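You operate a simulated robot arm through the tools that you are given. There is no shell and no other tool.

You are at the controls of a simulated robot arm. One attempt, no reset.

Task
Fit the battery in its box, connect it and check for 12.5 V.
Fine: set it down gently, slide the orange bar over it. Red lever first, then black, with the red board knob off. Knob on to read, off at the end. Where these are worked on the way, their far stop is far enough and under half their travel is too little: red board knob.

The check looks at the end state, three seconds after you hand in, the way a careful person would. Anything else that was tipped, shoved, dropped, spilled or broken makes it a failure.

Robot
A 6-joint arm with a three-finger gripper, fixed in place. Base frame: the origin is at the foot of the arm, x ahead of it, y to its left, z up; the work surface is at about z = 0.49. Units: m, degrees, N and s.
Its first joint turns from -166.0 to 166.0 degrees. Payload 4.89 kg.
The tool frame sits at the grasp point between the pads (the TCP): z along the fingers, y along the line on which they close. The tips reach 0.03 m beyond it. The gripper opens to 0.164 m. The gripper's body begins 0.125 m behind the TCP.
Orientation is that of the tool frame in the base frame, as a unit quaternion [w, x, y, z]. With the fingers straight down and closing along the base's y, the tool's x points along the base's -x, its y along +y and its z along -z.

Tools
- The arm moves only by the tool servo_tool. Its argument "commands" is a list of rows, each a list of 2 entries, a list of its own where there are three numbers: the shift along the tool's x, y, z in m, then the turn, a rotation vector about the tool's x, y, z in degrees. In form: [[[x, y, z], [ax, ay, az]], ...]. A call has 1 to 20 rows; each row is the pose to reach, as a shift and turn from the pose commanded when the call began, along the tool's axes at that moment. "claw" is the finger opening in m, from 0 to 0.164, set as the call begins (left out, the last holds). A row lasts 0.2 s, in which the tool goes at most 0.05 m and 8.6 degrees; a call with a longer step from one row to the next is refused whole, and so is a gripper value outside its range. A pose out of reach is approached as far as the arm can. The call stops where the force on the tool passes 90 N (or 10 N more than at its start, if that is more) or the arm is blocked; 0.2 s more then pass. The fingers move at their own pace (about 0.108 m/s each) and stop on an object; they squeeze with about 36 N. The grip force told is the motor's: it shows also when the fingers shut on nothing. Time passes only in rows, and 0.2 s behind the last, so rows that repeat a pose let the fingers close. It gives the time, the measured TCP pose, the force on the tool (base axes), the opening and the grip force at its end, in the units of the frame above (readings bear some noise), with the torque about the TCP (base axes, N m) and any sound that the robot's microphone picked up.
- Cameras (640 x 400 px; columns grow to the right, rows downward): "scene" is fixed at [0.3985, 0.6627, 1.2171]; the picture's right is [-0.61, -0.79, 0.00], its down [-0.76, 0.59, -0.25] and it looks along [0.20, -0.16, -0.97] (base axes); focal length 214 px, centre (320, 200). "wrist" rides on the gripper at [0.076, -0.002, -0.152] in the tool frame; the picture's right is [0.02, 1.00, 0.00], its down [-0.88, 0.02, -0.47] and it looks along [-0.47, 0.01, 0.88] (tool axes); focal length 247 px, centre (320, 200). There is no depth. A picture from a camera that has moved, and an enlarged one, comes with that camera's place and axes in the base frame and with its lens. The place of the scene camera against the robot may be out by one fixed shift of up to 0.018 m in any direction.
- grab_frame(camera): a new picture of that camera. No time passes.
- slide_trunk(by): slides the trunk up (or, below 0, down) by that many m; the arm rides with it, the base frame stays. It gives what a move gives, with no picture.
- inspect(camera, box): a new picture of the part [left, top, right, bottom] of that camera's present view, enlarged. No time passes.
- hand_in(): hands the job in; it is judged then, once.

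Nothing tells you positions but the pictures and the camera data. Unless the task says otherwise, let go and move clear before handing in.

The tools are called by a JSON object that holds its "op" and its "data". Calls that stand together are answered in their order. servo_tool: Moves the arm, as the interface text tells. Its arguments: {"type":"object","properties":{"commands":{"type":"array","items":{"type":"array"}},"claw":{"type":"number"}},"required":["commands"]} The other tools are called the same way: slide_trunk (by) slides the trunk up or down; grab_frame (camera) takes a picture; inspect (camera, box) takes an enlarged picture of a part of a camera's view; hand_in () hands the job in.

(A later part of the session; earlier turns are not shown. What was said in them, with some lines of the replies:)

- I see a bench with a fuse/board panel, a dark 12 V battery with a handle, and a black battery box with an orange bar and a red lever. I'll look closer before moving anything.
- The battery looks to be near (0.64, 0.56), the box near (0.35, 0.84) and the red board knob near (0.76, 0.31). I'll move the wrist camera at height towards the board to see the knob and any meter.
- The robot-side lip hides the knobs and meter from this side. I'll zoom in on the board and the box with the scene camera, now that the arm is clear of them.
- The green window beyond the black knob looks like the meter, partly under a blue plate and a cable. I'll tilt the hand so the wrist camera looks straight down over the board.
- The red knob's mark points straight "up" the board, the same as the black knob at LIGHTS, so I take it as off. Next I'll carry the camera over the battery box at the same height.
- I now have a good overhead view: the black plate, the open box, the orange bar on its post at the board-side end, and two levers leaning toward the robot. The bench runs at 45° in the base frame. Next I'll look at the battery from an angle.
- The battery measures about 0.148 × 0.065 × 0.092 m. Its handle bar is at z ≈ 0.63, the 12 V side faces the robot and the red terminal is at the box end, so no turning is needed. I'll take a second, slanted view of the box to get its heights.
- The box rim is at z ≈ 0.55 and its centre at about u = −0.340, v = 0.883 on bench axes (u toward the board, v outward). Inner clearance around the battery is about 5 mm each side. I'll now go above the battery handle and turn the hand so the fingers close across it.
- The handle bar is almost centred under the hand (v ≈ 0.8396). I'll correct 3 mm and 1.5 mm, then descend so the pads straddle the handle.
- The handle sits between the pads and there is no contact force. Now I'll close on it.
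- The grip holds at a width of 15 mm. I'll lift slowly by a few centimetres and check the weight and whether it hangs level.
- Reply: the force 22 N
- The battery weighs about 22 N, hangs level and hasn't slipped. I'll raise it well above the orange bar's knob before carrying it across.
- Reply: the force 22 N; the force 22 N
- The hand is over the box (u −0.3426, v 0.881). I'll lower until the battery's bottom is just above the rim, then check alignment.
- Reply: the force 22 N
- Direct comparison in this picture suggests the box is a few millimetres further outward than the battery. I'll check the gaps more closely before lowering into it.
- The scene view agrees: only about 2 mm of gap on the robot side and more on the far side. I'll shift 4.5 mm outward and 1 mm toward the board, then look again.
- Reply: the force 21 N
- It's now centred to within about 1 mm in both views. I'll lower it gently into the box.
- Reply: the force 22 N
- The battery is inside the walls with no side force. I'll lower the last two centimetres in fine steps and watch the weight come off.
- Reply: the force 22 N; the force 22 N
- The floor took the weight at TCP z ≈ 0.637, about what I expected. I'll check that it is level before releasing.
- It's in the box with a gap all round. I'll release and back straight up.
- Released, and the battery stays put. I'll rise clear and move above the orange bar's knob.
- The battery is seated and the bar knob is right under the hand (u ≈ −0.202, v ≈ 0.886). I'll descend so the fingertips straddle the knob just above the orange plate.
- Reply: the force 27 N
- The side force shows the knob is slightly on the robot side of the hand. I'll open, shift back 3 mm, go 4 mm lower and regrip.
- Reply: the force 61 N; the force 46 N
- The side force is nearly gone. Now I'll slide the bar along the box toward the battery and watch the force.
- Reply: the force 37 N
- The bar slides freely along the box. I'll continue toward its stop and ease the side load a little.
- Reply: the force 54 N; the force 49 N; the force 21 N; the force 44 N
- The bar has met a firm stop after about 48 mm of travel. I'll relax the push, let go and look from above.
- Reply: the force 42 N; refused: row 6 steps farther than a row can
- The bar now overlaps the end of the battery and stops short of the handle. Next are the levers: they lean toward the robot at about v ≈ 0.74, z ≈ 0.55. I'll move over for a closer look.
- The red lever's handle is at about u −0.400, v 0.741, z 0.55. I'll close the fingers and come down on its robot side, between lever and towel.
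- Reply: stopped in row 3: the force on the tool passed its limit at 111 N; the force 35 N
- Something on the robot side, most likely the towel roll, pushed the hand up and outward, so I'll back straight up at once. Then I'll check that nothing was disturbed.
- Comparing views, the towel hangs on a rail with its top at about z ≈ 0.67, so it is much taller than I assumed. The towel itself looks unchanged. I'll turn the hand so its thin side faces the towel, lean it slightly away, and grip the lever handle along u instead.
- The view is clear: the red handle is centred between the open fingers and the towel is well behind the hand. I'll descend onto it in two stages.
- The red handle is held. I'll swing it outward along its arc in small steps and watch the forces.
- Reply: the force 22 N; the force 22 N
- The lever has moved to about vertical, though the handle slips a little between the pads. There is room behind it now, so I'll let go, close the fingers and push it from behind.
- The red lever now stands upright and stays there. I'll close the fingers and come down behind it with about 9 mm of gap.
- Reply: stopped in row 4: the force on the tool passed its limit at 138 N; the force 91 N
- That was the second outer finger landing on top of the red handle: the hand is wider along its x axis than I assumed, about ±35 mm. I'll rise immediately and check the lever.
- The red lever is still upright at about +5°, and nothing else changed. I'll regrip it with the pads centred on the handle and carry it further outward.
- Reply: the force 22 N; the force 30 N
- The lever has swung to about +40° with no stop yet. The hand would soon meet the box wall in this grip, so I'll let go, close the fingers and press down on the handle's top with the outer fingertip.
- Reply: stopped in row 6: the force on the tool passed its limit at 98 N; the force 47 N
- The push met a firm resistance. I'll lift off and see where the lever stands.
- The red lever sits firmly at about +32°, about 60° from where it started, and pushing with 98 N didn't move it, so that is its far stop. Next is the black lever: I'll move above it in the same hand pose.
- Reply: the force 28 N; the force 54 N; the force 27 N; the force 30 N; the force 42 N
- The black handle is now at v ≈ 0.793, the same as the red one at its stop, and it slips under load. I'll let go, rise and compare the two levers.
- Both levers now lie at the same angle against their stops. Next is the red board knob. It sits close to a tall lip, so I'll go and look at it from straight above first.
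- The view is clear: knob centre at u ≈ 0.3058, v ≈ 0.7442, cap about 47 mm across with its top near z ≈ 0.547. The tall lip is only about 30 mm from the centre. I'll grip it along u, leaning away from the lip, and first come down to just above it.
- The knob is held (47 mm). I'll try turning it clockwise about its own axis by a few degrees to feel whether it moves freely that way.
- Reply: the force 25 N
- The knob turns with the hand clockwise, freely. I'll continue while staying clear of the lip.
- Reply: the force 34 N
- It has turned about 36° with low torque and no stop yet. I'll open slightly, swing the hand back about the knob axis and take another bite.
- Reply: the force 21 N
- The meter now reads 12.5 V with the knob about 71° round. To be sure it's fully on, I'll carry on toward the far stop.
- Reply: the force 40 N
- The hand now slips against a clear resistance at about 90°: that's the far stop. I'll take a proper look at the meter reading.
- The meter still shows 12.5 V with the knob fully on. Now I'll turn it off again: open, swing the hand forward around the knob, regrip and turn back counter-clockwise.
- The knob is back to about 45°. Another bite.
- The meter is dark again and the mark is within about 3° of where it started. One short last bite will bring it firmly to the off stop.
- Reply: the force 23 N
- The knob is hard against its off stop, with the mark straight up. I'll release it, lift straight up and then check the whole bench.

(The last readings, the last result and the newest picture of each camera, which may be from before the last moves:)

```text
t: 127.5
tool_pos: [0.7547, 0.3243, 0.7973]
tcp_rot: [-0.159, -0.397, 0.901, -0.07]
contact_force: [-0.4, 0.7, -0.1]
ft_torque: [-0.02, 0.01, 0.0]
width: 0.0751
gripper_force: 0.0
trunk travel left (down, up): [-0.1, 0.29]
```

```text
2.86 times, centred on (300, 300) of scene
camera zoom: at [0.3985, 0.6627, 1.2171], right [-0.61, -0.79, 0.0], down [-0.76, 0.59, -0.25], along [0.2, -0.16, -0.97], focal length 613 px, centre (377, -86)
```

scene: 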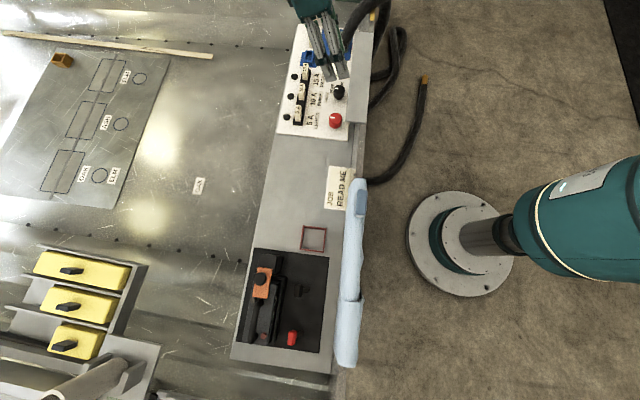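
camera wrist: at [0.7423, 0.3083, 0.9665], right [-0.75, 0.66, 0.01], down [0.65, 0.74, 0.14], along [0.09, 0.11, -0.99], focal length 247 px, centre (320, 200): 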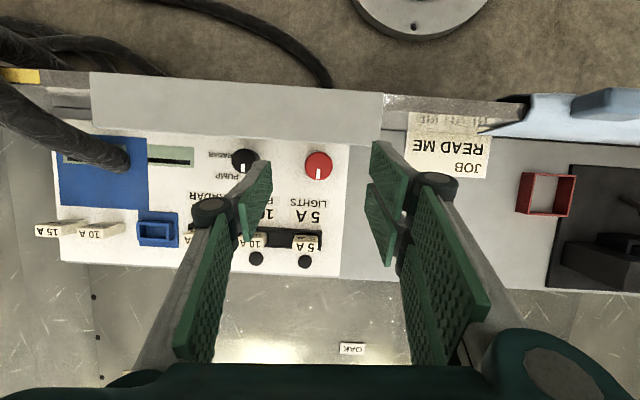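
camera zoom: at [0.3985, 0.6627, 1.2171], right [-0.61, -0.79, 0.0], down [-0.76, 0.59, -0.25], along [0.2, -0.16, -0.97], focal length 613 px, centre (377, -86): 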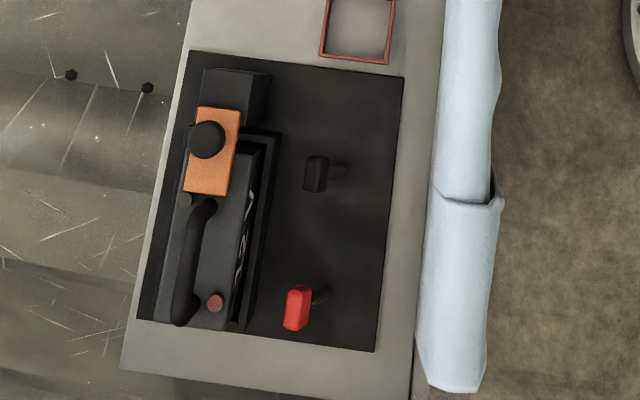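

The knob is off and the meter is dark. Both levers are over and the bar is across the battery. I'll compare the towel and other items with my first pictures, using the same crops.

{"op": "inspect", "data": {"camera": "scene", "box": [220, 230, 380, 380]}}

{"op": "inspect", "data": {"camera": "scene", "box": [240, 130, 380, 260]}}

{"op": "inspect", "data": {"camera": "scene", "box": [290, 160, 370, 210]}}

```text
2.67 times, centred on (300, 305) of scene
camera zoom: at [0.3985, 0.6627, 1.2171], right [-0.61, -0.79, 0.0], down [-0.76, 0.59, -0.25], along [0.2, -0.16, -0.97], focal length 572 px, centre (373, -80)
```

zoom: 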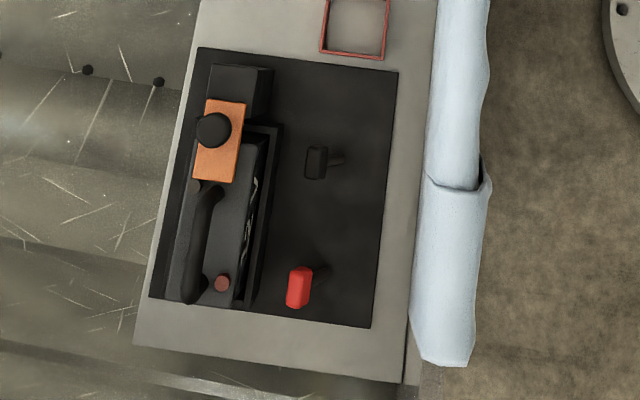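

```text
3.08 times, centred on (310, 195) of scene
camera zoom: at [0.3985, 0.6627, 1.2171], right [-0.61, -0.79, 0.0], down [-0.76, 0.59, -0.25], along [0.2, -0.16, -0.97], focal length 660 px, centre (351, 215)
```

zoom: 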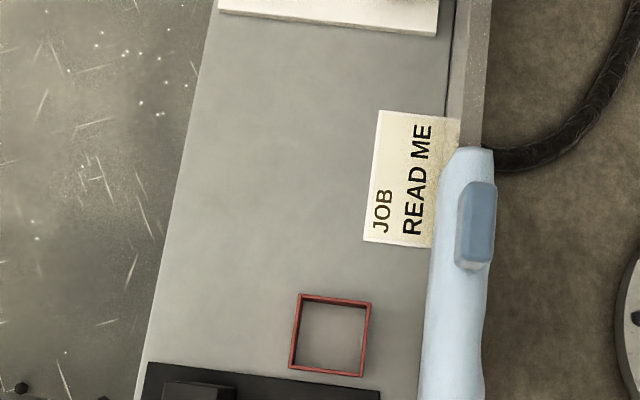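

```text
8.00 times, centred on (330, 185) of scene
camera zoom: at [0.3985, 0.6627, 1.2171], right [-0.61, -0.79, 0.0], down [-0.76, 0.59, -0.25], along [0.2, -0.16, -0.97], focal length 1716 px, centre (240, 320)
```

zoom: 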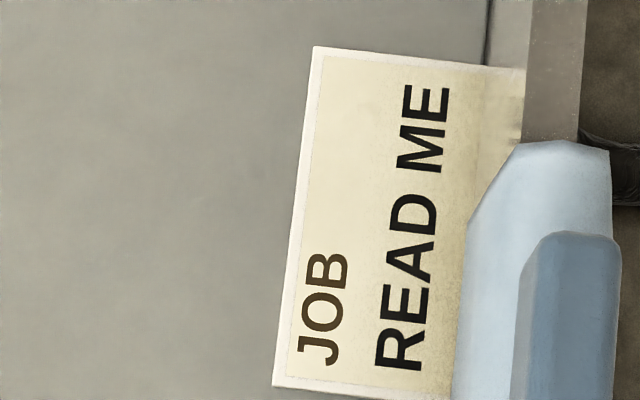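

{"op": "inspect", "data": {"camera": "wrist", "box": [390, 80, 540, 200]}}

{"op": "inspect", "data": {"camera": "wrist", "box": [40, 100, 280, 260]}}

```text
3.33 times, centred on (465, 140) of wrist
camera zoom: at [0.7423, 0.3083, 0.9665], right [-0.75, 0.66, 0.01], down [0.65, 0.74, 0.14], along [0.09, 0.11, -0.99], focal length 823 px, centre (-163, 400)
```

zoom: 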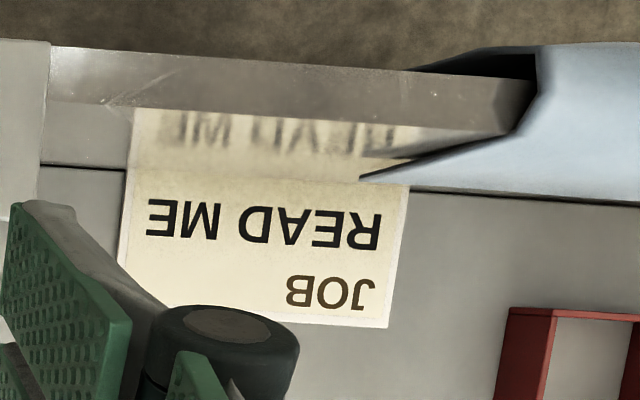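

```text
2.50 times, centred on (160, 180) of wrist
camera zoom: at [0.7423, 0.3083, 0.9665], right [-0.75, 0.66, 0.01], down [0.65, 0.74, 0.14], along [0.09, 0.11, -0.99], focal length 617 px, centre (720, 250)
```

zoom: 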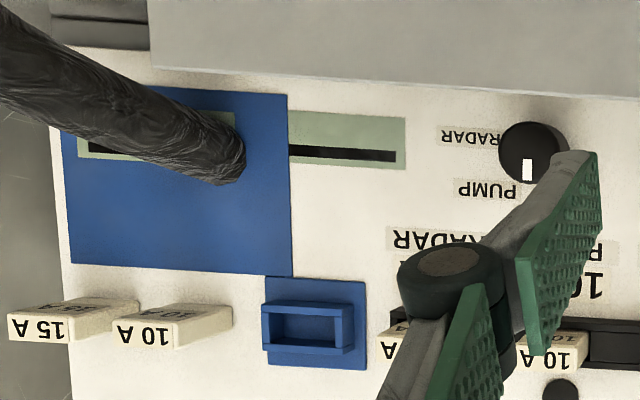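

Everything is in its end state: battery boxed, bar over it, red then black lever thrown, 12.5 V read and the knob back off. The towel sits about 4–5 mm from where it started after my earlier touch, but it is stable. I'll retreat to a clear pose.

{"op": "servo_tool", "data": {"commands": [[[0.02, 0, -0.03], [0, 0, 0]], [[0.05, 0.02, -0.03], [0, 0, 0]], [[0.085, 0.045, -0.03], [0, 0, 0]], [[0.12, 0.07, -0.03], [0, 0, 0]], [[0.15, 0.095, -0.03], [0, 0, 0]], [[0.1789, 0.1133, -0.0307], [0, 0, 0]], [[0.1789, 0.1133, -0.0307], [0, 0, 0]]], "claw": 0.1}}

{"op": "grab_frame", "data": {"camera": "scene"}}

{"op": "inspect", "data": {"camera": "scene", "box": [260, 10, 390, 140]}}

{"op": "inspect", "data": {"camera": "scene", "box": [240, 240, 336, 350]}}

```text
t: 129.1
tool_pos: [0.5656, 0.2844, 0.8847]
tcp_rot: [-0.159, -0.397, 0.901, -0.069]
contact_force: [0.1, -0.5, -0.5]
ft_torque: [0.02, 0.01, 0.0]
width: 0.0998
gripper_force: 0.0
trunk travel left (down, up): [-0.1, 0.29]
```

```text
taken
```

scene: 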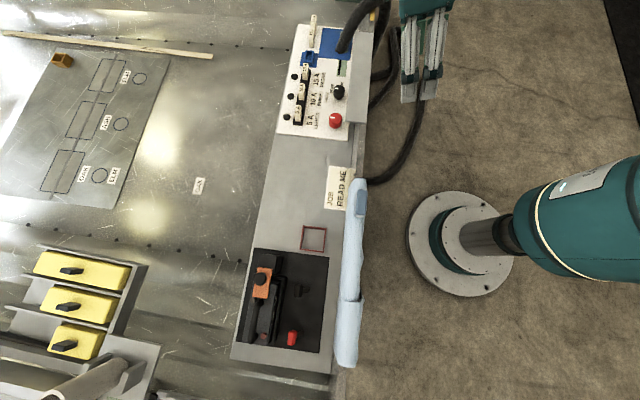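

```text
3.08 times, centred on (325, 75) of scene
camera zoom: at [0.3985, 0.6627, 1.2171], right [-0.61, -0.79, 0.0], down [-0.76, 0.59, -0.25], along [0.2, -0.16, -0.97], focal length 660 px, centre (305, 585)
```

zoom: 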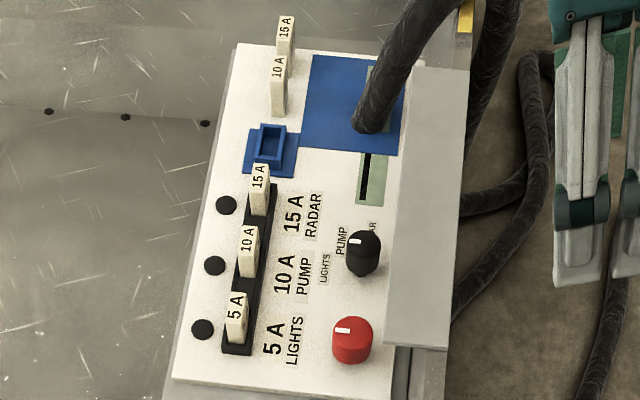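

```text
3.64 times, centred on (288, 295) of scene
camera zoom: at [0.3985, 0.6627, 1.2171], right [-0.61, -0.79, 0.0], down [-0.76, 0.59, -0.25], along [0.2, -0.16, -0.97], focal length 780 px, centre (436, -146)
```

zoom: 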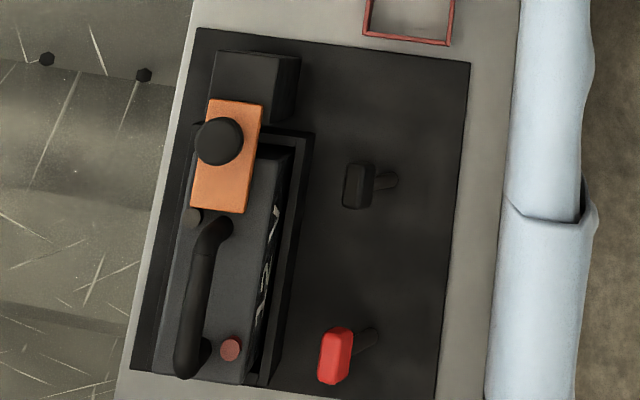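

The arm is clear and the board looks just as it did at the start, with the red knob off. The battery is boxed with the bar over it, and both levers are thrown. I'm handing in.

{"op": "hand_in", "data": {}}

```text
The job is handed in.
```

The battery is in its box and connected, and the board meter read 12.5 V. I've handed the job in and don't have the result.

- **Battery:** set down gently in the box with a gap all round, red terminal toward the red lever's end.
- **Orange bar:** slid over the end of the battery until it met a firm stop, after about 48 mm.
- **Levers:** red first, then black, both over to the same angle. I pushed red hard against its stop; I judged black to be at its stop because it matches red. The red board knob was off throughout.
- **Red board knob:** turned on to its far stop, about 90°, and the meter showed 12.5 V. I then turned it back to its off stop and the meter went dark.

**Contacts on the way:**
- **Towel:** while reaching for the red lever, the hand hit the towel on the front rail with about 111 N. It now sits roughly 4–5 mm from where it started, and I left it there. It could count as shoved.
- **Red lever:** a fingertip pressed down on its handle with about 138 N. I saw no damage and it moved normally afterwards.

In the final pictures, everything else I compared looked as it did at the start.
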